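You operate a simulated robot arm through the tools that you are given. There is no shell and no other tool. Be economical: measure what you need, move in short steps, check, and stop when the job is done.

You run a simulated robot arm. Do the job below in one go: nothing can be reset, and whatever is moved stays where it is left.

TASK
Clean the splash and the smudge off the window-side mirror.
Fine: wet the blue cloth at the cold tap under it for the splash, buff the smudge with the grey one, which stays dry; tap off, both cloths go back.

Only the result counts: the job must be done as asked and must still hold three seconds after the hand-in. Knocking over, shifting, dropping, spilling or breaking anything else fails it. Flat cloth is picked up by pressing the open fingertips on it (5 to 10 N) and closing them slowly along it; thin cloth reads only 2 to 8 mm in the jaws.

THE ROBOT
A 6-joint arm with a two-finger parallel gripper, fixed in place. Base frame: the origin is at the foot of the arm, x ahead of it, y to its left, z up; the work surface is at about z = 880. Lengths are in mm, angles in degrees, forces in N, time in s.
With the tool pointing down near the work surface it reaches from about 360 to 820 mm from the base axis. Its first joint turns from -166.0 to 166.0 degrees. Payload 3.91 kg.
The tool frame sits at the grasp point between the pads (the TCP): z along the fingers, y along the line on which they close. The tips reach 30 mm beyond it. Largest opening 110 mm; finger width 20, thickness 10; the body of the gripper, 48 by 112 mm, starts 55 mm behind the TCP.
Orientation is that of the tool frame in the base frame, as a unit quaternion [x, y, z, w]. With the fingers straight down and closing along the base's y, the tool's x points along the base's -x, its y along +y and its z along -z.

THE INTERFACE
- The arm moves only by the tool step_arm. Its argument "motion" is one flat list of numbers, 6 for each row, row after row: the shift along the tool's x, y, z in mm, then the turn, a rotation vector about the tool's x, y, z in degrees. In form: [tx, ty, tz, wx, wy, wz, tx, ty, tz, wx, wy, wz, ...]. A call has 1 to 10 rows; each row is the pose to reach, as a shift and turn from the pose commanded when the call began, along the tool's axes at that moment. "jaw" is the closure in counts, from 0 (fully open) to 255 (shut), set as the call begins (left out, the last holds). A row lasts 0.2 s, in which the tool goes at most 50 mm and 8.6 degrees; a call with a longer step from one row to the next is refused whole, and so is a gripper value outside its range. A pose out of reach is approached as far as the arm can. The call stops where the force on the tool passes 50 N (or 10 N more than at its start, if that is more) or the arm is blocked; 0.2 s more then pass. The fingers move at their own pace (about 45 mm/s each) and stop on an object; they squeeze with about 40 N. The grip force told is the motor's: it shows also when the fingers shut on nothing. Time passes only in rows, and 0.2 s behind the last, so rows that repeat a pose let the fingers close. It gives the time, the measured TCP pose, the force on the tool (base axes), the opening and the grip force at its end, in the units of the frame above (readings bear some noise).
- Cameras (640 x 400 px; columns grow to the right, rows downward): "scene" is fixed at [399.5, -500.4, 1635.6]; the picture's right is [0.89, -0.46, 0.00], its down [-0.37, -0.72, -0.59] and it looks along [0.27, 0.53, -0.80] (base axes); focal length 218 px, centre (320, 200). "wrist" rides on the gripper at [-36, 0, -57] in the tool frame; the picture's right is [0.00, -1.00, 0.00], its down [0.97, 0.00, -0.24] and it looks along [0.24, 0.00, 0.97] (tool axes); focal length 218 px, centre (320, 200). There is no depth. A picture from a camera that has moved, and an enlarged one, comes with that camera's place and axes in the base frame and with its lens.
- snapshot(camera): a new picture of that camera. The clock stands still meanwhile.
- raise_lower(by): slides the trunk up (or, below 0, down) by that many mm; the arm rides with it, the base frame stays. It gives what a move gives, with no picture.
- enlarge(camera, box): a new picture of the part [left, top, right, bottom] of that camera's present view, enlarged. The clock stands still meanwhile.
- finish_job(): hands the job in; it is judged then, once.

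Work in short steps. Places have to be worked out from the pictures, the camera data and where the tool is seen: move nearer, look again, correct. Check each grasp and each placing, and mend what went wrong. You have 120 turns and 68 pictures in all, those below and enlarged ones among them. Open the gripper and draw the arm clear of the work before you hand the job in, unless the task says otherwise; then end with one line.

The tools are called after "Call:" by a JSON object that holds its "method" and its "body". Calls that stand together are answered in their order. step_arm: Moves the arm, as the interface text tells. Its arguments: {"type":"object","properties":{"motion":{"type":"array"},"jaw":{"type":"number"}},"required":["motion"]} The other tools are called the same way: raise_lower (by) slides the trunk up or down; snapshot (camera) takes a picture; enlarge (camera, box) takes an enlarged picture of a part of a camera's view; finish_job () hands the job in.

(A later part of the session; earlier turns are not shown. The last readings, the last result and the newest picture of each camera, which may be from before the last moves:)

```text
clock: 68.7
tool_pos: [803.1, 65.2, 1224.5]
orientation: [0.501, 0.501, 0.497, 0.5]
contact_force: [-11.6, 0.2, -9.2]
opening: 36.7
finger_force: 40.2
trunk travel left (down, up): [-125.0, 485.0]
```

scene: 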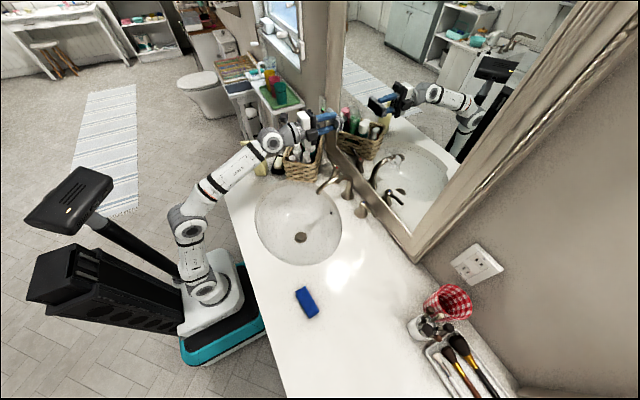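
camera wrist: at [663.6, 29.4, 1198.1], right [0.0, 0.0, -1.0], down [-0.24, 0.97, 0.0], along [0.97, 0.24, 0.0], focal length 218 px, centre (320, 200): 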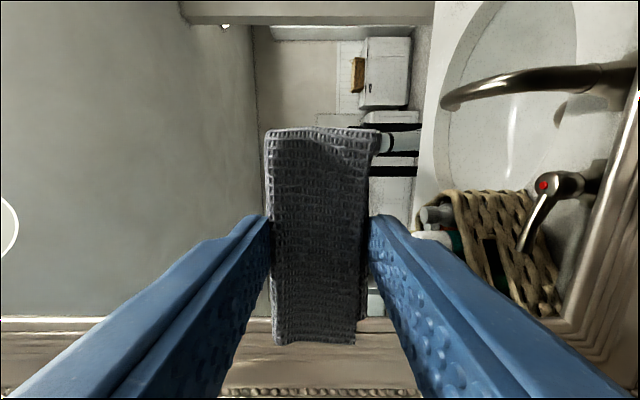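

I'll back away and rise a little so the cloth doesn't hide the smudge area, then check the glass.

Call:
{"method": "step_arm", "body": {"motion": [0, 0, -30, 0, 0, 0, 0, 10, -75, 0, 0, 0, 0, 30, -120, 0, 0, 0, 0, 55, -160, 0, 0, 0, 0, 80, -200, 0, 0, 0]}}

Call:
{"method": "enlarge", "body": {"camera": "wrist", "box": [300, 60, 540, 260]}}

Call:
{"method": "enlarge", "body": {"camera": "scene", "box": [320, 70, 420, 170]}}

```text
clock: 69.9
tool_pos: [602.9, 66.5, 1306.1]
orientation: [0.501, 0.5, 0.498, 0.501]
contact_force: [0.2, -0.1, 0.7]
opening: 37.0
finger_force: 39.9
trunk travel left (down, up): [-125.0, 485.0]
```

```text
2.00 times, centred on (420, 160) of wrist
camera zoom: at [546.1, 30.9, 1305.9], right [0.0, 0.0, -1.0], down [-0.24, 0.97, 0.0], along [0.97, 0.24, 0.0], focal length 436 px, centre (120, 280)
```

zoom: 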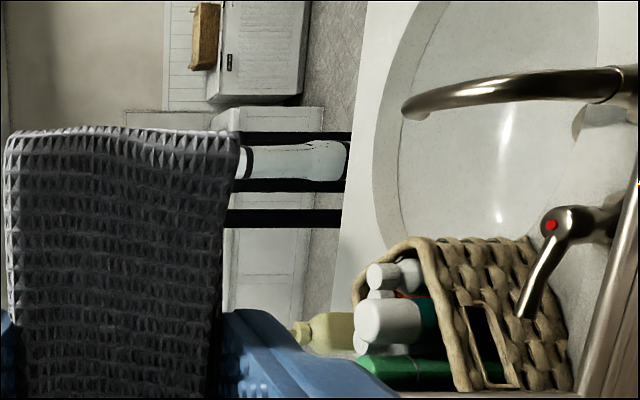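

```text
4.00 times, centred on (370, 120) of scene
camera zoom: at [399.5, -500.4, 1635.6], right [0.89, -0.46, 0.0], down [-0.37, -0.72, -0.59], along [0.27, 0.53, -0.8], focal length 870 px, centre (120, 520)
```

zoom: 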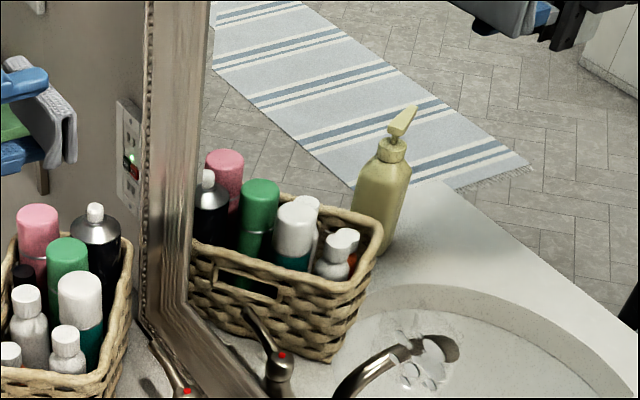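

The area behind where the smudge was looks clear. I'll verify again later. Now I'm taking the grey cloth back, reversing the same path.

Call:
{"method": "step_arm", "body": {"motion": [-16, -25, -25, 0, 0, 0, -32, -50, -50, 0, 0, 0, -50, -78, -78, 0, 0, 0, -66, -106, -103, 0, 0, 0]}}

Call:
{"method": "step_arm", "body": {"motion": [-21, -16, 0, 8.5, 0, 0, -42, -32, 0, 17, 0, 0, -63, -48, 0, 25.5, 0, 0, -84, -64, 0, 34, 0, 0, -105, -80, 0, 42.5, 0, 0, -126, -96, 0, 51, 0, 0, -147, -112, 0, 59.5, 0, 0, -168, -128, 0, 68, 0, 0, -189, -144, 0, 76.5, 0, 0, -210, -160, 0, 85, 0, 0]}}

Call:
{"method": "step_arm", "body": {"motion": [-40, 0, 0, 2.5, 0, 0, -80, 0, 0, 5, 0, 0, -120, 0, 0, 5, 0, 0, -160, -15, 0, 5, 0, 0, -200, -30, 0, 5, 0, 0, -240, -45, 0, 5, 0, 0, -270, -60, 0, 5, 0, 0]}}

Call:
{"method": "snapshot", "body": {"camera": "wrist"}}

```text
clock: 70.9
tool_pos: [511.2, 2.5, 1188.9]
orientation: [0.505, 0.506, 0.493, 0.496]
contact_force: [0.2, 0.4, -0.3]
opening: 36.6
finger_force: 40.2
trunk travel left (down, up): [-125.0, 485.0]
```

```text
clock: 73.1
tool_pos: [498.5, -209.8, 1038.3]
orientation: [0.707, 0.706, 0.028, 0.03]
contact_force: [-0.7, 0.6, -0.1]
opening: 37.1
finger_force: 40.1
trunk travel left (down, up): [-125.0, 485.0]
```

```text
clock: 74.7
tool_pos: [419.8, -447.8, 997.5]
orientation: [0.708, 0.706, -0.001, 0.001]
contact_force: [0.1, -0.1, 0.5]
opening: 36.9
finger_force: 40.3
out of reach, approached as far as the arm can: row 2, 3, 4, 5, 6, 7
trunk travel left (down, up): [-125.0, 485.0]
```

```text
37 pictures are left
camera wrist: at [420.0, -483.9, 1054.0], right [-1.0, 0.0, 0.0], down [0.0, 0.97, 0.24], along [0.0, 0.24, -0.97], focal length 218 px, centre (320, 200)
```

wrist: 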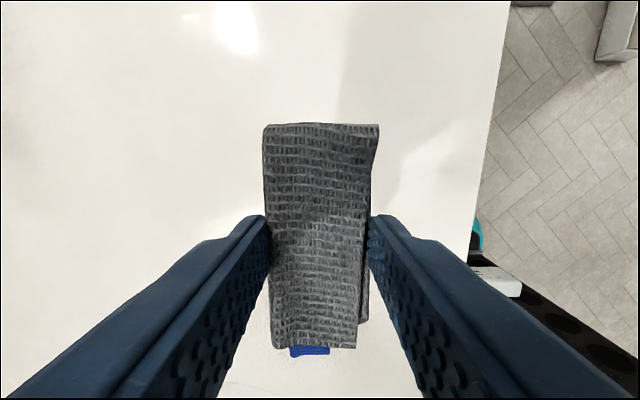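

It hit the height limit of the low trunk, but the cloth is near its place. I'll move over (432,-481) and come down to just above its resting height.

Call:
{"method": "step_arm", "body": {"motion": [-15, 6, 20, 0, 0, 0, -33, 12.5, 45, 0, 0, 0, -33, 12.5, 65, 0, 0, 0, -33, 12.5, 75, 0, 0, 0]}}

```text
clock: 75.7
tool_pos: [431.1, -481.3, 922.8]
orientation: [0.708, 0.706, -0.002, -0.001]
contact_force: [0.7, -0.5, -0.3]
opening: 36.8
finger_force: 40.3
trunk travel left (down, up): [-125.0, 485.0]
```

Call:
{"method": "step_arm", "body": {"motion": [0, 0, 3, 0, 0, 0, 0, 0, 6, 0, 0, 0, 0, 0, 8, 0, 0, 0, 0, 0, 9, 0, 0, 0]}}

```text
clock: 76.7
tool_pos: [431.3, -482.0, 913.7]
orientation: [0.708, 0.706, -0.001, 0.001]
contact_force: [0.0, 0.4, 4.8]
opening: 37.3
finger_force: 39.6
trunk travel left (down, up): [-125.0, 485.0]
```

The cloth is touching the counter lightly (5 N). I'll open the jaws and lift off.

Call:
{"method": "step_arm", "body": {"motion": [0, 0, 0, 0, 0, 0, 0, 0, 0, 0, 0, 0, 0, 0, 0, 0, 0, 0], "jaw": 90}}

Call:
{"method": "step_arm", "body": {"motion": [0, 0, -30, 0, 0, 0, 0, 0, -60, 0, 0, 0, 0, 0, -80, 0, 0, 0]}}

Call:
{"method": "snapshot", "body": {"camera": "wrist"}}

```text
clock: 77.5
tool_pos: [431.3, -480.6, 913.7]
orientation: [0.708, 0.706, -0.002, 0.0]
contact_force: [0.1, 0.4, 0.9]
opening: 71.2
finger_force: 0.1
trunk travel left (down, up): [-125.0, 485.0]
```

```text
clock: 78.3
tool_pos: [420.8, -465.5, 982.2]
orientation: [0.708, 0.706, -0.003, 0.0]
contact_force: [0.1, 0.1, -0.4]
opening: 71.0
finger_force: 0.1
out of reach, approached as far as the arm can: row 2, 3
trunk travel left (down, up): [-125.0, 485.0]
```

```text
36 pictures are left
camera wrist: at [420.8, -502.2, 1040.6], right [-1.0, 0.0, 0.0], down [0.0, 0.97, 0.24], along [0.0, 0.24, -0.97], focal length 218 px, centre (320, 200)
```

wrist: 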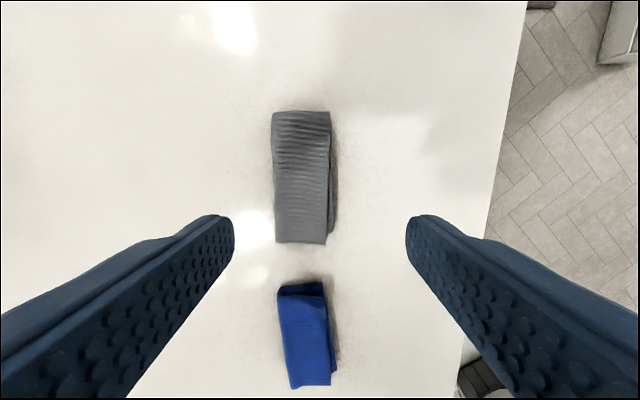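

The grey cloth is back on its spot, still folded and dry. I'll raise the trunk to its earlier height and go to look closely at the cold lever.

Call:
{"method": "raise_lower", "body": {"by": 230}}

Call:
{"method": "step_arm", "body": {"motion": [30, 30, 20, 0, 0, 0, 60, 60, 40, 0, 0, 0, 90, 90, 50, 0, 0, 0, 120, 120, 60, 0, 0, 0, 150, 150, 70, 0, 0, 0, 180, 180, 80, 0, 0, 0, 210, 210, 90, 0, 0, 0, 235, 235, 100, 0, 0, 0]}}

Call:
{"method": "snapshot", "body": {"camera": "wrist"}}

```text
clock: 80.8
tool_pos: [421.0, -467.1, 1212.3]
orientation: [0.708, 0.706, -0.003, -0.001]
contact_force: [-0.3, 0.4, -0.3]
opening: 71.1
finger_force: 0.0
trunk travel left (down, up): [-355.0, 255.0]
```

```text
clock: 82.5
tool_pos: [656.4, -233.4, 1110.1]
orientation: [0.708, 0.706, -0.003, 0.0]
contact_force: [0.3, 0.3, 0.4]
opening: 71.1
finger_force: 0.1
trunk travel left (down, up): [-355.0, 255.0]
```

```text
35 pictures are left
camera wrist: at [656.4, -268.6, 1167.8], right [-1.0, 0.0, 0.0], down [0.0, 0.97, 0.24], along [0.0, 0.24, -0.97], focal length 218 px, centre (320, 200)
```

wrist: 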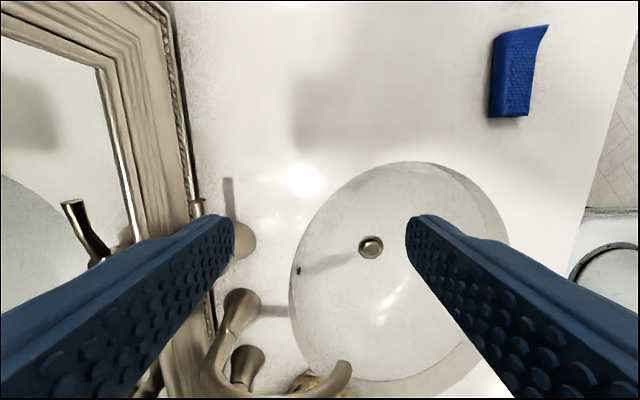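

The left finger hides the lever. I'll shift the camera over the handle at the same height.

Call:
{"method": "step_arm", "body": {"motion": [30, 20, 0, 0, 0, 0, 60, 40, 0, 0, 0, 0, 90, 60, 0, 0, 0, 0, 105, 70, 0, 0, 0, 0]}}

Call:
{"method": "snapshot", "body": {"camera": "wrist"}}

Call:
{"method": "enlarge", "body": {"camera": "scene", "box": [310, 160, 430, 240]}}

```text
clock: 83.5
tool_pos: [719.6, -127.0, 1107.6]
orientation: [0.708, 0.706, -0.002, -0.002]
contact_force: [-0.6, 0.4, 0.0]
opening: 71.2
finger_force: 0.0
out of reach, approached as far as the arm can: row 4
trunk travel left (down, up): [-355.0, 255.0]
```

```text
34 pictures are left
camera wrist: at [719.4, -162.1, 1164.5], right [-1.0, 0.0, 0.01], down [0.01, 0.97, 0.24], along [-0.01, 0.24, -0.97], focal length 218 px, centre (320, 200)
```

wrist: 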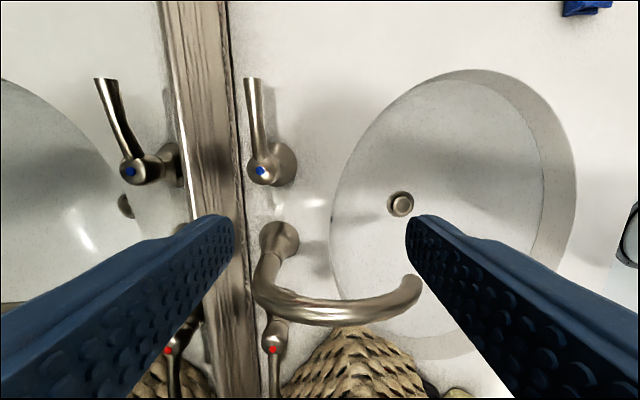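

```text
5.00 times, centred on (370, 200) of scene
camera zoom: at [399.5, -500.4, 1635.6], right [0.89, -0.46, 0.0], down [-0.37, -0.72, -0.59], along [0.27, 0.53, -0.8], focal length 1088 px, centre (70, 200)
```

zoom: 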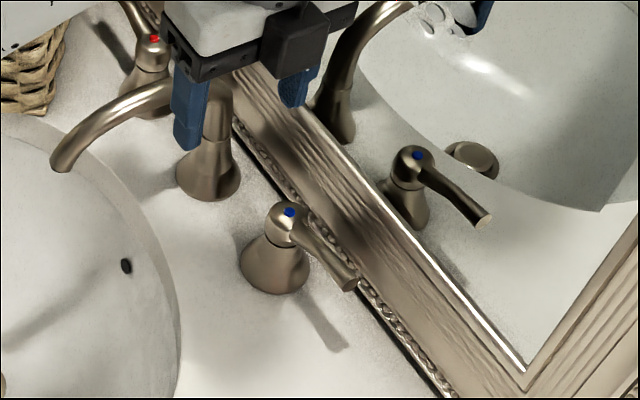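

The hub axis is at about (766,-140). The lever runs along -y to a tip near (770,-214) at z≈968, and the frame starts beyond x≈800. I'll open fully and bring the rear finger down just behind the lever so I can pull it forward, hovering above first to check.

Call:
{"method": "raise_lower", "body": {"by": 80}}

Call:
{"method": "step_arm", "body": {"motion": [-25, 3, 30, 0, 0, 0, -50, 7, 70, 0, 0, 0, -73, 7, 105, 0, 0, 0, -73, 7, 135, 0, 0, 0], "jaw": 0}}

Call:
{"method": "snapshot", "body": {"camera": "wrist"}}

Call:
{"method": "enlarge", "body": {"camera": "scene", "box": [310, 160, 430, 240]}}

```text
clock: 84.7
tool_pos: [720.4, -126.8, 1185.7]
orientation: [0.709, 0.705, -0.004, -0.001]
contact_force: [-0.2, 0.1, -0.5]
opening: 71.3
finger_force: 0.1
trunk travel left (down, up): [-435.0, 175.0]
```

```text
clock: 85.7
tool_pos: [729.2, -203.5, 1103.3]
orientation: [0.708, 0.705, -0.016, -0.026]
contact_force: [-0.7, 0.3, -1.2]
opening: 110.1
finger_force: 0.1
out of reach, approached as far as the arm can: row 1, 2, 3, 4
trunk travel left (down, up): [-435.0, 175.0]
```

```text
32 pictures are left
camera wrist: at [732.6, -239.3, 1160.0], right [-1.0, 0.0, 0.06], down [0.02, 0.97, 0.25], along [-0.06, 0.25, -0.97], focal length 218 px, centre (320, 200)
```

wrist: 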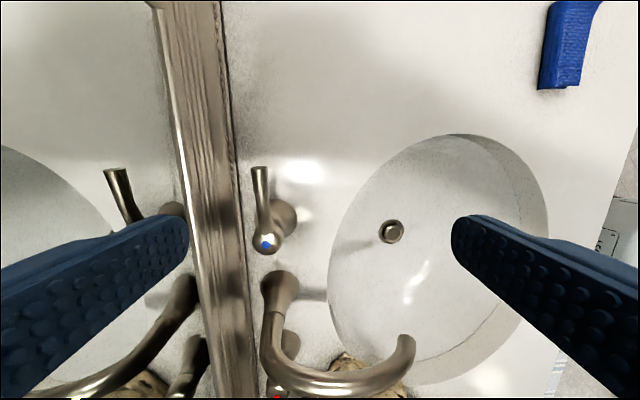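

```text
5.00 times, centred on (370, 200) of scene
camera zoom: at [399.5, -500.4, 1635.6], right [0.89, -0.46, 0.0], down [-0.37, -0.72, -0.59], along [0.27, 0.53, -0.8], focal length 1088 px, centre (70, 200)
```

zoom: 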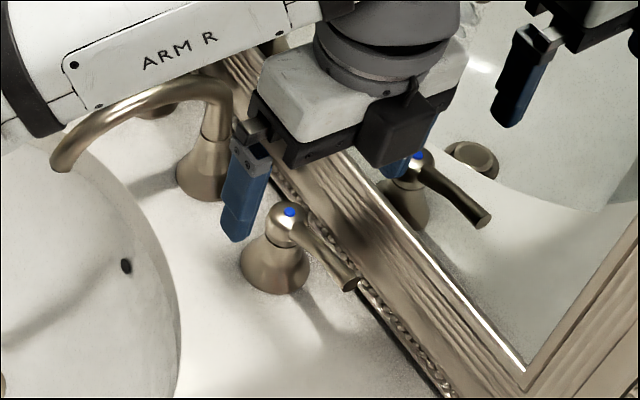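

The start of that move was above the reach envelope at this radius. The pose is now lower, so I'll continue straight down and correct it.

Call:
{"method": "step_arm", "body": {"motion": [0, 0, 20, 0, 0, 0, 0, 0, 40, 0, 0, 0, 0, 0, 55, 0, 0, 0, 0, 0, 55, 0, 0, 0]}}

```text
clock: 86.7
tool_pos: [731.7, -202.8, 1081.6]
orientation: [0.707, 0.705, -0.024, -0.041]
contact_force: [-0.6, 0.1, 0.2]
opening: 110.1
finger_force: 0.0
out of reach, approached as far as the arm can: row 1, 2, 3, 4
trunk travel left (down, up): [-435.0, 175.0]
```

This posture hits a limit going lower at this radius, so the trunk needs to be lower here. I'll back away from the tap, then lower the trunk by 125 mm.

Call:
{"method": "step_arm", "body": {"motion": [0, -25, -30, 0, 0, 0, 0, -50, -65, 0, 0, 0, 0, -80, -100, 0, 0, 0, 0, -90, -120, 0, 0, 0]}}

Call:
{"method": "raise_lower", "body": {"by": -125}}

```text
clock: 87.7
tool_pos: [648.6, -203.8, 1207.1]
orientation: [0.708, 0.706, -0.016, -0.026]
contact_force: [-0.5, -0.2, 0.4]
opening: 109.9
finger_force: 0.1
out of reach, approached as far as the arm can: row 1
trunk travel left (down, up): [-435.0, 175.0]
```

```text
clock: 89.3
tool_pos: [649.9, -204.9, 1081.0]
orientation: [0.708, 0.705, -0.017, -0.026]
contact_force: [-0.2, 0.3, 0.1]
opening: 110.0
finger_force: 0.0
trunk travel left (down, up): [-310.0, 300.0]
```

Call:
{"method": "step_arm", "body": {"motion": [0, 20, 25, -1.7, -0.4, -0.1, 1, 40, 50, -3.4, -0.8, -0.2, 2, 60, 50, -3.4, -0.8, -0.2, 3, 73, 51, -3.4, -0.8, -0.2, 3, 73, 51, -3.4, -0.8, -0.2]}}

Call:
{"method": "snapshot", "body": {"camera": "wrist"}}

Call:
{"method": "enlarge", "body": {"camera": "scene", "box": [310, 160, 430, 240]}}

```text
clock: 90.5
tool_pos: [718.9, -199.8, 1025.5]
orientation: [0.707, 0.707, 0.0, 0.0]
contact_force: [-0.1, -0.1, -0.4]
opening: 110.0
finger_force: 0.0
trunk travel left (down, up): [-310.0, 300.0]
```

```text
30 pictures are left
camera wrist: at [719.4, -235.9, 1082.5], right [-1.0, 0.0, 0.0], down [0.0, 0.97, 0.24], along [0.0, 0.24, -0.97], focal length 218 px, centre (320, 200)
```

wrist: 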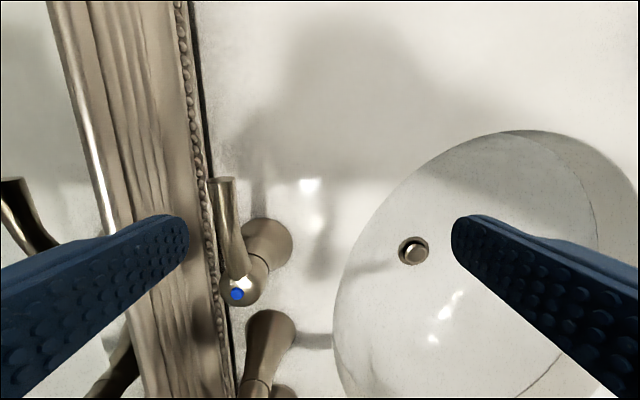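

```text
5.00 times, centred on (370, 200) of scene
camera zoom: at [399.5, -500.4, 1635.6], right [0.89, -0.46, 0.0], down [-0.37, -0.72, -0.59], along [0.27, 0.53, -0.8], focal length 1088 px, centre (70, 200)
```

zoom: 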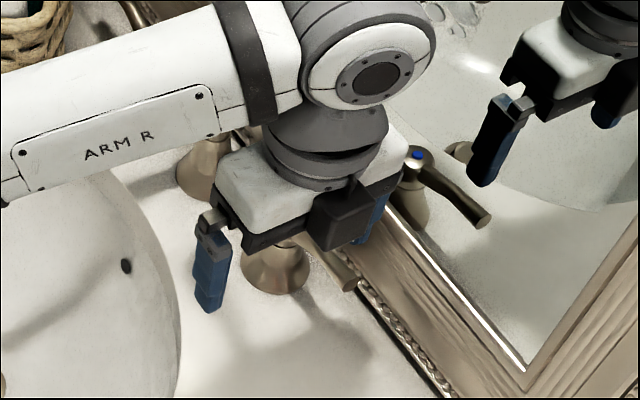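

The lever tip checks out at (770,-217,970), spanning x≈764–777. I'll shift +8 mm so the rear finger passes just behind it and lower in small steps.

Call:
{"method": "step_arm", "body": {"motion": [-2, 8, 0, 0, 0, 0, -2, 8, 8, 0, 0, 0, -2, 8, 16, 0, 0, 0, -2, 8, 22, 0, 0, 0, -2, 8, 28, 0, 0, 0]}}

Call:
{"method": "enlarge", "body": {"camera": "wrist", "box": [120, 120, 360, 270]}}

```text
clock: 91.7
tool_pos: [727.5, -202.8, 997.3]
orientation: [0.707, 0.707, 0.0, -0.001]
contact_force: [0.5, 0.5, -0.1]
opening: 109.8
finger_force: 0.0
out of reach, approached as far as the arm can: row 1
trunk travel left (down, up): [-310.0, 300.0]
```

```text
2.67 times, centred on (240, 195) of wrist
camera zoom: at [727.7, -238.4, 1054.2], right [-1.0, 0.0, 0.0], down [0.0, 0.97, 0.24], along [0.0, 0.24, -0.97], focal length 582 px, centre (533, 213)
```

zoom: 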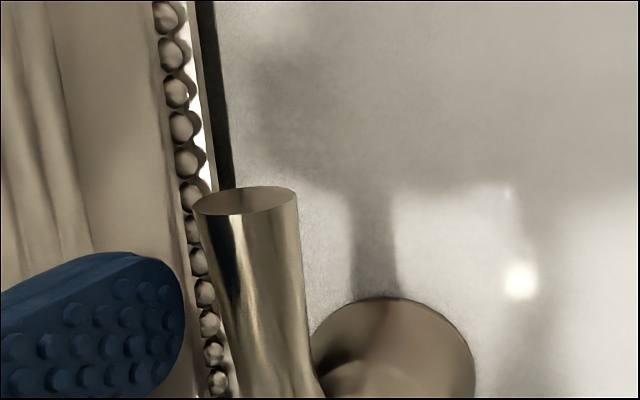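

The finger is beside the lever's rear face and clear of the frame. I'll go down 14 mm more.

Call:
{"method": "step_arm", "body": {"motion": [0, 0, 4, 0, 0, 0, 0, 0, 9, 0, 0, 0, 0, 0, 14, 0, 0, 0]}}

Call:
{"method": "enlarge", "body": {"camera": "wrist", "box": [120, 120, 360, 270]}}

```text
clock: 92.5
tool_pos: [727.4, -202.0, 983.0]
orientation: [0.707, 0.707, 0.0, 0.0]
contact_force: [-0.3, 0.8, 0.4]
opening: 109.8
finger_force: 0.1
trunk travel left (down, up): [-310.0, 300.0]
```

```text
2.67 times, centred on (240, 195) of wrist
camera zoom: at [727.6, -238.3, 1040.1], right [-1.0, 0.0, 0.0], down [0.0, 0.97, 0.24], along [0.0, 0.24, -0.97], focal length 582 px, centre (533, 213)
```

zoom: 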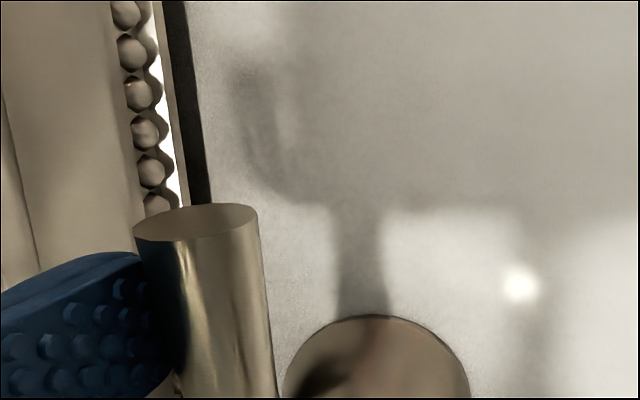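

The finger is right behind the lever. I'll pull gently towards the basin in small steps and watch the force.

Call:
{"method": "step_arm", "body": {"motion": [0, -4, 0, 0, 0, 0, 0, -8, 0, 0, 0, 0, 1, -12, 0, 0, 0, 0, 2, -16, 0, 0, 0, 0]}}

Call:
{"method": "snapshot", "body": {"camera": "wrist"}}

```text
clock: 93.5
tool_pos: [711.6, -200.5, 983.2]
orientation: [0.707, 0.707, 0.0, 0.0]
contact_force: [0.0, 0.0, 0.1]
opening: 110.4
finger_force: 0.0
trunk travel left (down, up): [-310.0, 300.0]
```

```text
26 pictures are left
camera wrist: at [711.0, -236.6, 1040.1], right [-1.0, 0.0, 0.0], down [0.0, 0.97, 0.24], along [0.0, 0.24, -0.97], focal length 218 px, centre (320, 200)
```

wrist: 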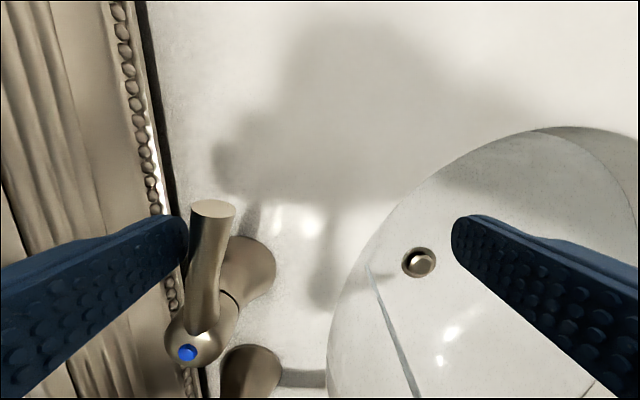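

The lever turns freely and a thin stream has already started. I'll open it a little more for a proper flow.

Call:
{"method": "step_arm", "body": {"motion": [2, -5, 0, 0, 0, 0, 4, -10, 0, 0, 0, 0, 6, -15, 0, 0, 0, 0]}}

Call:
{"method": "step_arm", "body": {"motion": [0, 6, 0, 0, 0, 0, 0, 6, -30, 0, 0, 0, 0, 0, -45, 0, 0, 0, -30, -30, -60, 0, 0, 0, -60, -60, -80, 0, 0, 0]}}

Call:
{"method": "snapshot", "body": {"camera": "wrist"}}

Call:
{"method": "enlarge", "body": {"camera": "scene", "box": [240, 150, 400, 275]}}

```text
clock: 94.3
tool_pos: [696.7, -194.4, 983.2]
orientation: [0.707, 0.707, -0.001, -0.001]
contact_force: [-0.2, 0.4, -0.5]
opening: 110.1
finger_force: 0.1
trunk travel left (down, up): [-310.0, 300.0]
```

```text
clock: 95.5
tool_pos: [634.8, -255.1, 1063.7]
orientation: [0.707, 0.707, 0.0, -0.001]
contact_force: [-0.5, 0.0, -0.2]
opening: 110.0
finger_force: 0.1
trunk travel left (down, up): [-310.0, 300.0]
```

```text
25 pictures are left
camera wrist: at [635.9, -290.8, 1121.1], right [-1.0, 0.0, 0.0], down [0.0, 0.97, 0.24], along [0.0, 0.24, -0.97], focal length 218 px, centre (320, 200)
```

wrist: 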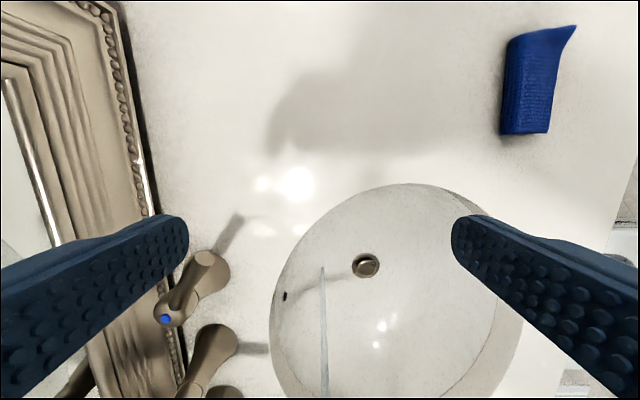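

```text
3.20 times, centred on (320, 212) of scene
camera zoom: at [399.5, -500.4, 1635.6], right [0.89, -0.46, 0.0], down [-0.37, -0.72, -0.59], along [0.27, 0.53, -0.8], focal length 696 px, centre (320, 160)
```

zoom: 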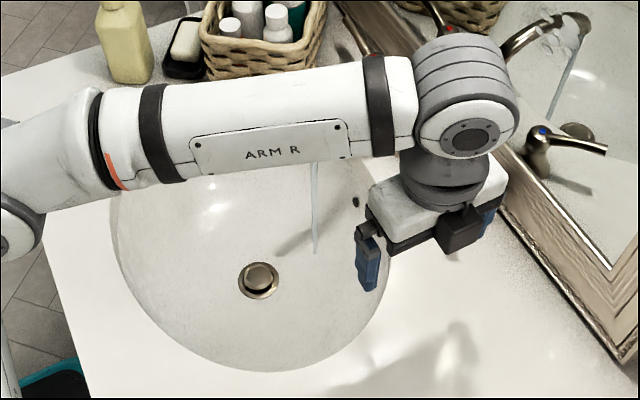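

The tap is running: the stream falls at about (630,-40) into the basin, with the spout tip near z≈975. Next I'll fetch the blue cloth and hover over it.

Call:
{"method": "step_arm", "body": {"motion": [-20, -40, 0, 0, 0, 0, -40, -80, 0, 0, 0, 0, -60, -120, 0, 0, 0, 0, -80, -160, 20, 0, 0, 0, -95, -202, 45, 0, 0, 0, -95, -202, 65, 0, 0, 0], "jaw": 80}}

Call:
{"method": "snapshot", "body": {"camera": "wrist"}}

```text
refused: row 5 steps farther than a row can; nothing moved
```

```text
23 pictures are left
camera wrist: at [635.9, -290.8, 1121.1], right [-1.0, 0.0, 0.0], down [0.0, 0.97, 0.24], along [0.0, 0.24, -0.97], focal length 218 px, centre (320, 200)
```

wrist: 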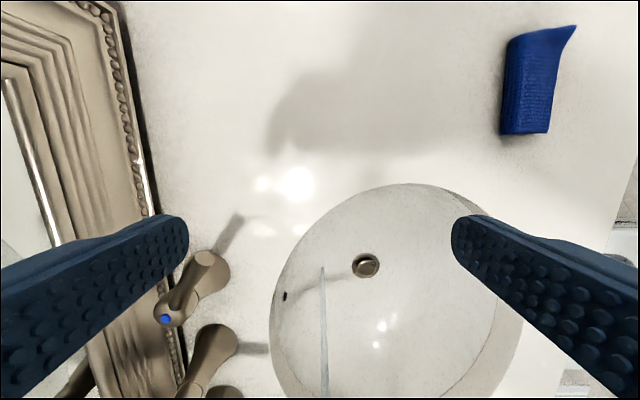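

That was refused for step size and wasted a picture. I'll resend with smaller steps before looking.

Call:
{"method": "step_arm", "body": {"motion": [-18, -38, 0, 0, 0, 0, -36, -76, 0, 0, 0, 0, -54, -114, 0, 0, 0, 0, -72, -152, 15, 0, 0, 0, -86, -180, 40, 0, 0, 0, -95, -202, 65, 0, 0, 0], "jaw": 80}}

```text
clock: 96.9
tool_pos: [432.8, -349.0, 997.7]
orientation: [0.708, 0.707, -0.001, 0.0]
contact_force: [0.3, 0.4, -0.4]
opening: 75.6
finger_force: 0.0
trunk travel left (down, up): [-310.0, 300.0]
```

Call:
{"method": "snapshot", "body": {"camera": "wrist"}}

```text
22 pictures are left
camera wrist: at [433.0, -384.7, 1055.8], right [-1.0, 0.0, 0.0], down [0.0, 0.97, 0.24], along [0.0, 0.24, -0.97], focal length 218 px, centre (320, 200)
```

wrist: 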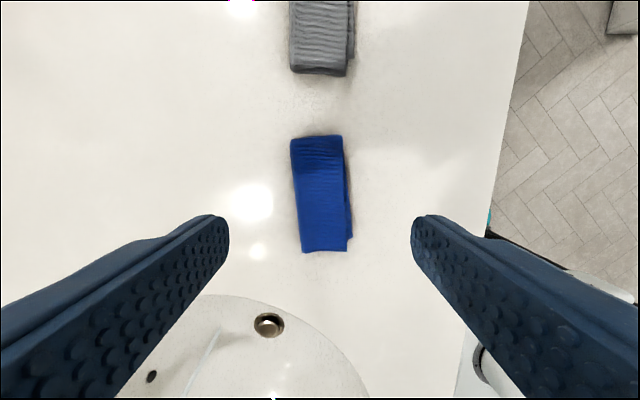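

The blue cloth is centred under the tool and turned about 4.7°. I'll match that angle, lower astride it, then close gradually.

Call:
{"method": "step_arm", "body": {"motion": [0, 0, 30, 0, 0, -2.4, 0, 0, 60, 0, 0, -4.7, 0, 0, 75, 0, 0, -4.7, 0, 0, 83.5, 0, 0, -4.7]}}

Call:
{"method": "step_arm", "body": {"motion": [0, 0, 0, 0, 0, 0, 0, 0, 0, 0, 0, 0], "jaw": 145}}

Call:
{"method": "step_arm", "body": {"motion": [0, 0, 0, 0, 0, 0, 0, 0, 0, 0, 0, 0, 0, 0, 0, 0, 0, 0], "jaw": 180}}

```text
clock: 97.9
tool_pos: [434.7, -349.0, 915.3]
orientation: [0.678, 0.735, -0.001, -0.001]
contact_force: [0.4, -0.5, 0.1]
opening: 75.6
finger_force: 0.1
trunk travel left (down, up): [-310.0, 300.0]
```

```text
clock: 98.5
tool_pos: [434.7, -348.4, 915.5]
orientation: [0.677, 0.736, -0.001, -0.001]
contact_force: [-0.1, 0.4, -0.7]
opening: 47.2
finger_force: 0.0
trunk travel left (down, up): [-310.0, 300.0]
```

```text
clock: 99.3
tool_pos: [434.2, -348.9, 914.8]
orientation: [0.677, 0.736, -0.001, 0.0]
contact_force: [-0.5, 0.3, 0.2]
opening: 37.2
finger_force: 39.9
trunk travel left (down, up): [-310.0, 300.0]
```

The blue cloth is gripped at 37 mm. I'll lift it and carry it beside the stream, straightening the yaw on the way.

Call:
{"method": "step_arm", "body": {"motion": [0, 0, -45, 0, 0, 0, 0, 0, -90, 0, 0, 0, 27, 35, -95, 0, 0, 1, 54, 70, -95, 0, 0, 2, 81, 105, -95, 0, 0, 3, 108, 140, -95, 0, 0, 4, 135, 175, -95, 0, 0, 4.7, 162, 210, -95, 0, 0, 4.7]}}

Call:
{"method": "step_arm", "body": {"motion": [0, 0, 0, 0, 8, 0, 0, 0, 0, 0, 16, 0, 0, 0, 0, 0, 24, 0, 0, 0, 0, 0, 30, 0]}}

Call:
{"method": "snapshot", "body": {"camera": "wrist"}}

```text
clock: 101.1
tool_pos: [630.1, -170.6, 1009.0]
orientation: [0.707, 0.707, -0.001, -0.001]
contact_force: [-0.4, 0.1, 0.0]
opening: 37.1
finger_force: 39.7
trunk travel left (down, up): [-310.0, 300.0]
```

```text
clock: 102.1
tool_pos: [629.9, -171.1, 1010.8]
orientation: [0.682, 0.683, 0.184, -0.185]
contact_force: [-1.0, -0.3, -0.3]
opening: 37.0
finger_force: 39.7
trunk travel left (down, up): [-310.0, 300.0]
```

```text
21 pictures are left
camera wrist: at [630.3, -230.5, 1041.5], right [-1.0, 0.0, 0.0], down [0.0, 0.72, 0.69], along [0.0, 0.69, -0.72], focal length 218 px, centre (320, 200)
```

wrist: 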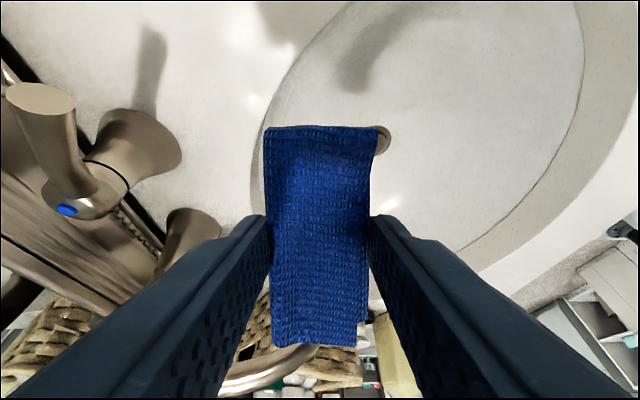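

The tool is tilted 30°, so the wrist leans away from the spout. I'll slide the cloth's near end diagonally down under the spout into the stream.

Call:
{"method": "step_arm", "body": {"motion": [0, 0, 35, 0, 0, 0, 5, 0, 70, 0, 0, 0, 15, 0, 100, 0, 0, 0, 29.5, 0, 121, 0, 0, 0, 29.5, 0, 121, 0, 0, 0, 29.5, 0, 121, 0, 0, 0]}}

Call:
{"method": "enlarge", "body": {"camera": "scene", "box": [240, 150, 400, 275]}}

Call:
{"method": "snapshot", "body": {"camera": "wrist"}}

```text
clock: 103.5
tool_pos: [630.3, -84.9, 920.4]
orientation: [0.684, 0.682, 0.183, -0.183]
contact_force: [-0.3, 0.3, -0.5]
opening: 37.0
finger_force: 39.7
trunk travel left (down, up): [-310.0, 300.0]
```

```text
3.20 times, centred on (320, 212) of scene
camera zoom: at [399.5, -500.4, 1635.6], right [0.89, -0.46, 0.0], down [-0.37, -0.72, -0.59], along [0.27, 0.53, -0.8], focal length 696 px, centre (320, 160)
```

zoom: 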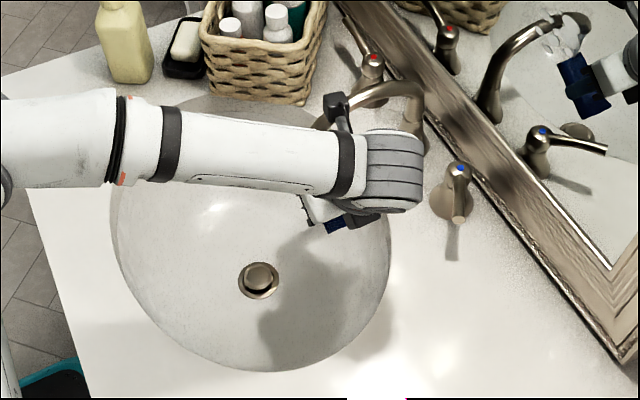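

```text
19 pictures are left
camera wrist: at [630.4, -143.8, 951.8], right [-1.0, 0.0, 0.0], down [0.0, 0.72, 0.69], along [0.0, 0.69, -0.72], focal length 218 px, centre (320, 200)
```

wrist: 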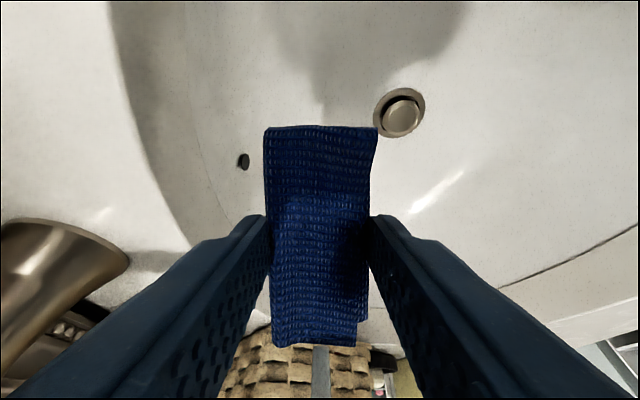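

The stream is coming down right at the cloth's far end. I'll push 12 mm further so it clearly hits the cloth, and dwell there.

Call:
{"method": "step_arm", "body": {"motion": [5, 0, 3, 0, 0, 0, 10.4, 0, 6, 0, 0, 0, 10.4, 0, 6, 0, 0, 0, 10.4, 0, 6, 0, 0, 0, 10.4, 0, 6, 0, 0, 0, 10.4, 0, 6, 0, 0, 0, 10.4, 0, 6, 0, 0, 0, 10.4, 0, 6, 0, 0, 0]}}

Call:
{"method": "snapshot", "body": {"camera": "wrist"}}

```text
clock: 105.3
tool_pos: [630.0, -72.6, 919.9]
orientation: [0.684, 0.682, 0.182, -0.183]
contact_force: [0.6, -0.3, 0.2]
opening: 37.3
finger_force: 40.0
trunk travel left (down, up): [-310.0, 300.0]
```

```text
18 pictures are left
camera wrist: at [630.6, -132.0, 951.4], right [-1.0, 0.0, 0.0], down [0.0, 0.72, 0.69], along [0.0, 0.69, -0.72], focal length 218 px, centre (320, 200)
```

wrist: 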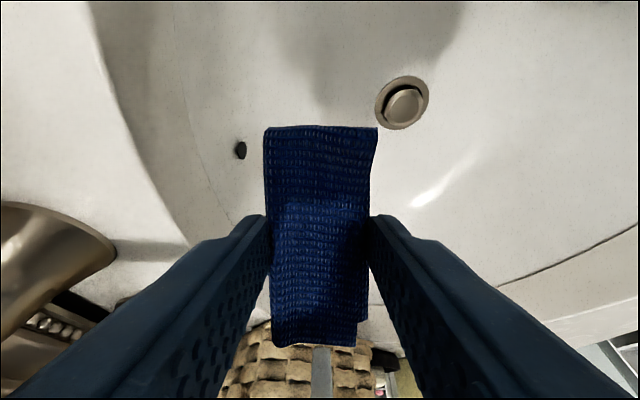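

The cloth has turned dark navy, so it looks wet. I'll ease it out of the stream, let it drip over the basin for a second, and check the colour in the light.

Call:
{"method": "step_arm", "body": {"motion": [-10, 0, -6, 0, 0, 0, -25, 0, -30, 0, 0, 0, -25, 0, -30, 0, 0, 0, -25, 0, -30, 0, 0, 0, -25, 0, -30, 0, 0, 0, -25, 0, -30, 0, 0, 0, -35, 0, -70, 0, 0, 0, -40, 0, -110, 0, 0, 0, -40, 0, -127, 0, 0, 0]}}

Call:
{"method": "snapshot", "body": {"camera": "wrist"}}

```text
clock: 107.3
tool_pos: [630.9, -171.9, 1009.9]
orientation: [0.683, 0.683, 0.182, -0.184]
contact_force: [-0.4, -0.1, -0.3]
opening: 37.2
finger_force: 40.2
trunk travel left (down, up): [-310.0, 300.0]
```

```text
17 pictures are left
camera wrist: at [630.9, -231.5, 1041.4], right [-1.0, 0.0, 0.0], down [0.0, 0.72, 0.69], along [0.0, 0.69, -0.72], focal length 218 px, centre (320, 200)
```

wrist: 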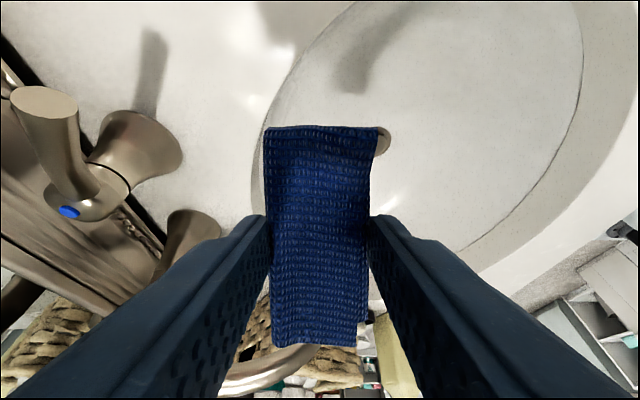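

It's the same pose but distinctly darker, so the cloth is wet. Now I'll untilt, back away, and lower the trunk to the height that worked for facing the mirror.

Call:
{"method": "step_arm", "body": {"motion": [9, -21, -29, 0, -5, 0, 18, -43, -58, 0, -10, 0, 27, -65, -88, 0, -15, 0, 36, -87, -117, 0, -20, 0, 45, -108, -146, 0, -25, 0, 55, -130, -176, 0, -30, 0]}}

Call:
{"method": "raise_lower", "body": {"by": -185}}

```text
clock: 108.7
tool_pos: [498.6, -212.3, 1190.3]
orientation: [0.707, 0.707, 0.0, 0.001]
contact_force: [0.0, 0.4, -0.5]
opening: 36.8
finger_force: 40.3
trunk travel left (down, up): [-310.0, 300.0]
```

```text
clock: 110.7
tool_pos: [499.7, -211.2, 1005.5]
orientation: [0.707, 0.707, 0.0, -0.001]
contact_force: [0.3, 0.1, 1.0]
opening: 37.0
finger_force: 39.8
trunk travel left (down, up): [-125.0, 485.0]
```

I'm pitching up to face the mirror while rising towards the splash height.

Call:
{"method": "step_arm", "body": {"motion": [5, 0, -17, -8.5, 0, 0, 10, 0, -34, -17, 0, 0, 15, 0, -51, -25.5, 0, 0, 20, 0, -68, -34, 0, 0, 25, 0, -85, -42.5, 0, 0, 30, 0, -102, -51, 0, 0, 35, 0, -119, -59.5, 0, 0, 40, 0, -136, -68, 0, 0, 45, 0, -153, -76.5, 0, 0, 50, 0, -168, -85, 0, 0]}}

Call:
{"method": "step_arm", "body": {"motion": [0, 2, 20, -2.5, 0, 0, 0, 4, 50, -5, 0, 0, 0, 8, 90, -5, 0, 0, 0, 12, 130, -5, 0, 0, 0, 15, 170, -5, 0, 0, 0, 18, 210, -5, 0, 0, 0, 19, 240, -5, 0, 0]}}

```text
clock: 112.9
tool_pos: [499.7, -161.2, 1173.3]
orientation: [0.522, 0.521, 0.478, 0.478]
contact_force: [1.3, 0.1, 0.0]
opening: 36.8
finger_force: 39.6
trunk travel left (down, up): [-125.0, 485.0]
```

```text
clock: 114.5
tool_pos: [741.9, -162.3, 1170.7]
orientation: [0.5, 0.499, 0.5, 0.5]
contact_force: [0.1, 0.0, -0.1]
opening: 36.8
finger_force: 39.8
trunk travel left (down, up): [-125.0, 485.0]
```

The pose is good at (742,-162,1171). I'll take a quick look to confirm the splash's place.

Call:
{"method": "snapshot", "body": {"camera": "wrist"}}

```text
16 pictures are left
camera wrist: at [684.4, -197.2, 1170.8], right [0.0, 0.0, -1.0], down [-0.24, 0.97, 0.0], along [0.97, 0.24, 0.0], focal length 218 px, centre (320, 200)
```

wrist: 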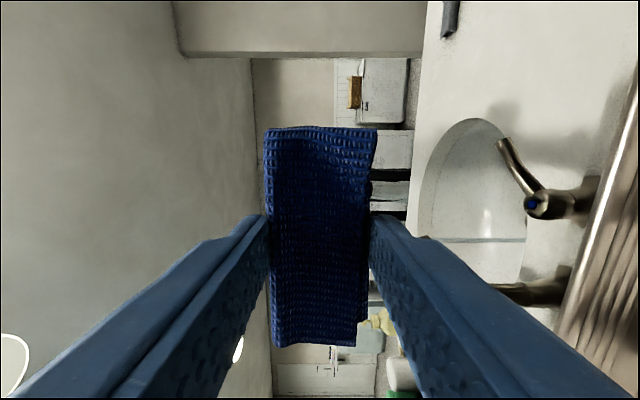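

The splash lies behind the cloth, as intended. I'll advance to gentle contact.

Call:
{"method": "step_arm", "body": {"motion": [0, 0, 25, 0, 0, 0, 0, 0, 48, 0, 0, 0, 0, 0, 52, 0, 0, 0, 0, 0, 55, 0, 0, 0, 0, 0, 57, 0, 0, 0, 0, 0, 58, 0, 0, 0]}}

```text
clock: 115.9
tool_pos: [800.1, -161.4, 1170.6]
orientation: [0.5, 0.501, 0.499, 0.5]
contact_force: [-1.0, 0.0, 0.0]
opening: 37.0
finger_force: 40.8
trunk travel left (down, up): [-125.0, 485.0]
```

Call:
{"method": "step_arm", "body": {"motion": [0, 0, 1, 0, 0, 0, 0, 0, 1.8, 0, 0, 0, 0, 0, 1.8, 0, 0, 0]}}

```text
clock: 116.7
tool_pos: [800.7, -162.0, 1170.7]
orientation: [0.5, 0.5, 0.5, 0.5]
contact_force: [-1.8, -0.6, -1.3]
opening: 37.0
finger_force: 40.3
trunk travel left (down, up): [-125.0, 485.0]
```

Call:
{"method": "step_arm", "body": {"motion": [0, 0, 0.6, 0, 0, 0, 0, 0, 1.2, 0, 0, 0, 0, 0, 1.2, 0, 0, 0]}}

```text
clock: 117.5
tool_pos: [801.5, -161.4, 1170.4]
orientation: [0.5, 0.499, 0.5, 0.5]
contact_force: [-8.4, -0.9, -1.9]
opening: 36.9
finger_force: 39.6
trunk travel left (down, up): [-125.0, 485.0]
```

Contact is 8 N. I'll wipe with vertical strokes over z≈1130–1208 and add a sideways offset.

Call:
{"method": "step_arm", "body": {"motion": [0, -7, 0, 0, 0, 0, 0, -14, 0, 0, 0, 0, 0, -21, 0, 0, 0, 0, 0, -28, 0, 0, 0, 0, 0, -35, 0, 0, 0, 0, 0, -40, 0, 0, 0, 0, 0, -33, 0, 0, 0, 0, 0, -26, 0, 0, 0, 0, 0, -19, 0, 0, 0, 0, 0, -12, 0, 0, 0, 0]}}

Call:
{"method": "step_arm", "body": {"motion": [0, 7, 0, 0, 0, 0, 0, 14, 0, 0, 0, 0, 0, 21, 0, 0, 0, 0, 0, 28, 0, 0, 0, 0, 0, 35, 0, 0, 0, 0, 0, 42, 0, 0, 0, 0, 0, 49, 0, 0, 0, 0, 7, 49, 0, 0, 0, 0, 10, 49, 0, 0, 0, 0, 10, 42, 0, 0, 0, 0]}}

Call:
{"method": "step_arm", "body": {"motion": [0, -8, 0.3, 0, 0, 0, 0, -16, 0.3, 0, 0, 0, 0, -24, 0.3, 0, 0, 0, 0, -32, 0.3, 0, 0, 0, 0, -40, 0.3, 0, 0, 0, 0, -48, 0.3, 0, 0, 0, 0, -56, 0.3, 0, 0, 0, 0, -64, 0.3, 0, 0, 0, 0, -70, 0.3, 0, 0, 0, -7, -70, 0.3, 0, 0, 0]}}

Call:
{"method": "step_arm", "body": {"motion": [-6, 0, 0, 0, 0, 0, -12, 0, 0, 0, 0, 0, -12, 8, 0, 0, 0, 0, -12, 16, 0, 0, 0, 0, -12, 24, 0, 0, 0, 0, -12, 32, 0, 0, 0, 0, -12, 40, 0, 0, 0, 0, -12, 48, 0, 0, 0, 0, -12, 56, 0, 0, 0, 0, -12, 64, 0, 0, 0, 0]}}

```text
clock: 119.2
tool_pos: [801.8, -162.2, 1133.4]
orientation: [0.503, 0.504, 0.498, 0.495]
contact_force: [-22.7, 2.0, -9.2]
opening: 37.0
finger_force: 39.6
trunk travel left (down, up): [-125.0, 485.0]
stopped in row 8: the force on the tool passed its limit (the readings are from after the stop); the commanded pose is now the measured one
```

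```text
clock: 119.6
tool_pos: [803.2, -162.0, 1135.3]
orientation: [0.504, 0.506, 0.497, 0.493]
contact_force: [-26.8, 1.9, -7.5]
opening: 37.4
finger_force: 40.5
trunk travel left (down, up): [-125.0, 485.0]
stopped in row 1: the force on the tool passed its limit (the readings are from after the stop); the commanded pose is now the measured one
```

```text
clock: 121.8
tool_pos: [803.3, -165.7, 1064.2]
orientation: [0.505, 0.506, 0.497, 0.492]
contact_force: [-14.3, 12.1, 1.7]
opening: 36.9
finger_force: 39.7
trunk travel left (down, up): [-125.0, 485.0]
```

```text
clock: 122.6
tool_pos: [803.0, -180.2, 1066.1]
orientation: [0.506, 0.51, 0.495, 0.489]
contact_force: [-22.9, 5.6, -6.5]
opening: 37.2
finger_force: 40.3
trunk travel left (down, up): [-125.0, 485.0]
stopped in row 4: the force on the tool passed its limit (the readings are from after the stop); the commanded pose is now the measured one
```

The upward strokes stalled and the chained calls drifted low, to z 1064, still on the glass. I'll back off 6 mm, restore the orientation, and return to the centre. From here I'll do one stroke per check.

Call:
{"method": "step_arm", "body": {"motion": [0, 0, -6, -0.9, -0.3, 0, 5, 30, -8, -1.8, -0.6, -0.1, 10, 60, -8, -1.8, -0.6, -0.1, 15, 95, -8, -1.8, -0.6, -0.1, 20, 130, -8, -1.8, -0.6, -0.1]}}

```text
clock: 123.8
tool_pos: [801.7, -160.9, 1194.3]
orientation: [0.501, 0.498, 0.5, 0.5]
contact_force: [1.2, 0.5, -0.3]
opening: 37.0
finger_force: 40.1
trunk travel left (down, up): [-125.0, 485.0]
```

Call:
{"method": "step_arm", "body": {"motion": [0, 8, 0.4, 0, 0, 0, 0, 13, 0.8, 0, 0, 0, 0, 13, 0.8, 0, 0, 0]}}

```text
clock: 124.6
tool_pos: [802.3, -161.1, 1206.9]
orientation: [0.501, 0.499, 0.5, 0.501]
contact_force: [-0.2, -0.3, -0.3]
opening: 36.9
finger_force: 39.6
trunk travel left (down, up): [-125.0, 485.0]
```

Call:
{"method": "step_arm", "body": {"motion": [0, 0, 0.7, 0, 0, 0, 0, 0, 1.4, 0, 0, 0, 0, 0, 1.4, 0, 0, 0]}}

```text
clock: 125.4
tool_pos: [801.9, -161.7, 1208.1]
orientation: [0.501, 0.498, 0.5, 0.501]
contact_force: [-5.4, -0.5, -1.1]
opening: 37.1
finger_force: 39.9
trunk travel left (down, up): [-125.0, 485.0]
```

The force is 5 N at the top of the patch. I'll stroke down in fine steps.

Call:
{"method": "step_arm", "body": {"motion": [0, -8, 0.3, 0, 0, 0, 0, -16, 0.3, 0, 0, 0, 0, -24, 0.3, 0, 0, 0, 0, -32, 0.3, 0, 0, 0, 0, -40, 0.3, 0, 0, 0, 0, -48, 0.3, 0, 0, 0, 0, -56, 0.3, 0, 0, 0, 0, -64, 0.3, 0, 0, 0, 0, -72, 0.3, 0, 0, 0, 0, -76, 0.3, 0, 0, 0]}}

```text
clock: 127.6
tool_pos: [802.7, -160.5, 1132.6]
orientation: [0.501, 0.498, 0.499, 0.502]
contact_force: [-6.0, 0.3, 3.0]
opening: 36.9
finger_force: 40.2
trunk travel left (down, up): [-125.0, 485.0]
```

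That was a clean stroke. Next, up again with slightly less pressure and a small sideways shift.

Call:
{"method": "step_arm", "body": {"motion": [-8, 0, -0.5, 0, 0, 0, -8, 8, -0.5, 0, 0, 0, -8, 16, -0.5, 0, 0, 0, -8, 24, -0.5, 0, 0, 0, -8, 32, -0.5, 0, 0, 0, -8, 40, -0.5, 0, 0, 0, -8, 48, -0.5, 0, 0, 0, -8, 56, -0.5, 0, 0, 0, -8, 64, -0.5, 0, 0, 0, -8, 72, -0.5, 0, 0, 0]}}

```text
clock: 129.8
tool_pos: [803.3, -170.4, 1204.5]
orientation: [0.501, 0.498, 0.5, 0.501]
contact_force: [-2.6, 0.4, -1.8]
opening: 37.2
finger_force: 40.2
trunk travel left (down, up): [-125.0, 485.0]
```

One more down-stroke shifted to the other side, with a bit more pressure.

Call:
{"method": "step_arm", "body": {"motion": [8, 0, 0.6, 0, 0, 0, 16, -2, 0.8, 0, 0, 0, 16, -12, 0.8, 0, 0, 0, 16, -22, 0.8, 0, 0, 0, 16, -32, 0.8, 0, 0, 0, 16, -42, 0.8, 0, 0, 0, 16, -52, 0.8, 0, 0, 0, 16, -62, 0.8, 0, 0, 0, 16, -70, 0.8, 0, 0, 0, 16, -74, 0.8, 0, 0, 0]}}

```text
clock: 132.0
tool_pos: [803.2, -154.0, 1130.8]
orientation: [0.501, 0.499, 0.499, 0.5]
contact_force: [-4.0, 1.4, 2.3]
opening: 36.8
finger_force: 40.3
trunk travel left (down, up): [-125.0, 485.0]
```

I'll back away and inspect the splash area from both cameras.

Call:
{"method": "step_arm", "body": {"motion": [0, 0, -40, 0, 0, 0, 0, 25, -80, 0, 0, 0, 0, 60, -110, 0, 0, 0, 0, 95, -145, 0, 0, 0, 0, 130, -180, 0, 0, 0, 0, 150, -210, 0, 0, 0]}}

Call:
{"method": "enlarge", "body": {"camera": "wrist", "box": [340, 60, 580, 260]}}

Call:
{"method": "enlarge", "body": {"camera": "scene", "box": [330, 90, 450, 210]}}

```text
clock: 133.4
tool_pos: [592.3, -152.5, 1280.6]
orientation: [0.502, 0.499, 0.499, 0.501]
contact_force: [0.5, -0.3, -0.2]
opening: 36.9
finger_force: 40.1
trunk travel left (down, up): [-125.0, 485.0]
```

```text
2.00 times, centred on (460, 160) of wrist
camera zoom: at [536.1, -188.1, 1280.4], right [0.0, 0.0, -1.0], down [-0.24, 0.97, 0.0], along [0.97, 0.24, 0.0], focal length 436 px, centre (40, 280)
```

zoom: 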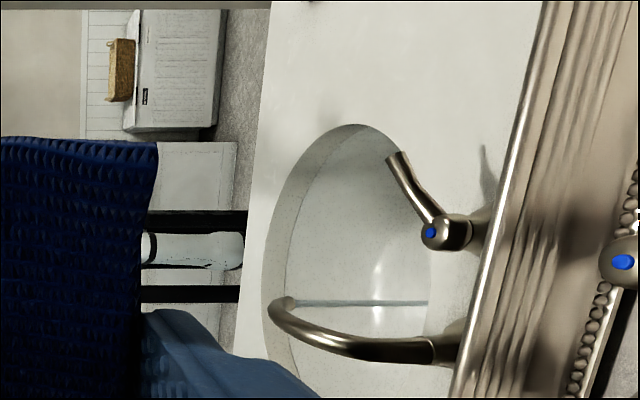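

```text
3.33 times, centred on (390, 150) of scene
camera zoom: at [399.5, -500.4, 1635.6], right [0.89, -0.46, 0.0], down [-0.37, -0.72, -0.59], along [0.27, 0.53, -0.8], focal length 725 px, centre (87, 367)
```

zoom: 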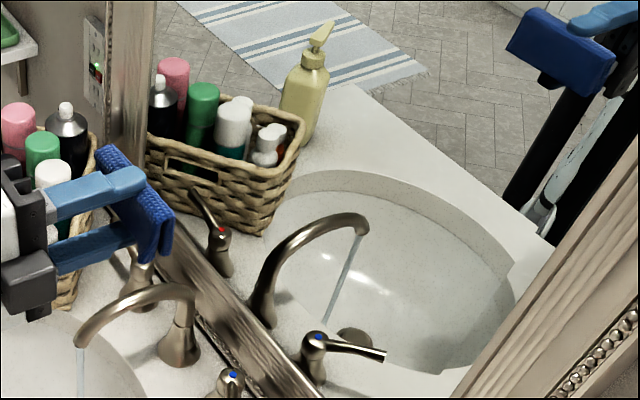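

The splash is gone from the glass. Now I'll return the blue cloth by the reversed path.

Call:
{"method": "step_arm", "body": {"motion": [-3, -27, -23, 0, 0, 0, -6, -54, -46, 0, 0, 0, -9, -81, -69, 0, 0, 0, -9, -107, -92, 0, 0, 0]}}

Call:
{"method": "step_arm", "body": {"motion": [-5, -16, 0, 8.5, 0, 0, -10, -32, 0, 17, 0, 0, -15, -48, 0, 25.5, 0, 0, -20, -64, 0, 34, 0, 0, -25, -80, 0, 42.5, 0, 0, -30, -96, 0, 51, 0, 0, -35, -112, 0, 59.5, 0, 0, -40, -128, 0, 68, 0, 0, -45, -146, 0, 76.5, 0, 0, -50, -162, 0, 85, 0, 0]}}

```text
clock: 134.4
tool_pos: [502.2, -161.6, 1172.9]
orientation: [0.502, 0.498, 0.5, 0.5]
contact_force: [-0.3, 0.3, 0.0]
opening: 36.9
finger_force: 39.1
trunk travel left (down, up): [-125.0, 485.0]
```

```text
clock: 136.6
tool_pos: [502.0, -210.7, 1011.3]
orientation: [0.708, 0.705, 0.03, 0.03]
contact_force: [-0.5, -0.6, 0.2]
opening: 36.8
finger_force: 40.5
trunk travel left (down, up): [-125.0, 485.0]
```

Call:
{"method": "step_arm", "body": {"motion": [-24, -11, 8, 1, 0, -1, -48, -22, 16, 2, 0, -2, -72, -34, 24, 3, 0, -3, -96, -45, 32, 4, 0, -4, -120, -56, 40, 4.9, 0, -4.7, -138, -67, 45, 4.9, 0, -4.7]}}

```text
clock: 138.0
tool_pos: [438.0, -349.8, 960.9]
orientation: [0.679, 0.734, 0.0, 0.002]
contact_force: [0.0, -0.9, 0.7]
opening: 37.0
finger_force: 40.2
trunk travel left (down, up): [-125.0, 485.0]
```

Call:
{"method": "step_arm", "body": {"motion": [1, -3.5, 25, 0, 0, -0.3, 1, -3.5, 36, 0, 0, -0.3, 1, -3.5, 42, 0, 0, -0.3, 1, -3.5, 46, 0, 0, -0.3]}}

```text
clock: 139.0
tool_pos: [435.9, -348.5, 913.9]
orientation: [0.677, 0.736, 0.0, 0.002]
contact_force: [0.1, 0.3, 2.7]
opening: 37.1
finger_force: 39.9
trunk travel left (down, up): [-125.0, 485.0]
```

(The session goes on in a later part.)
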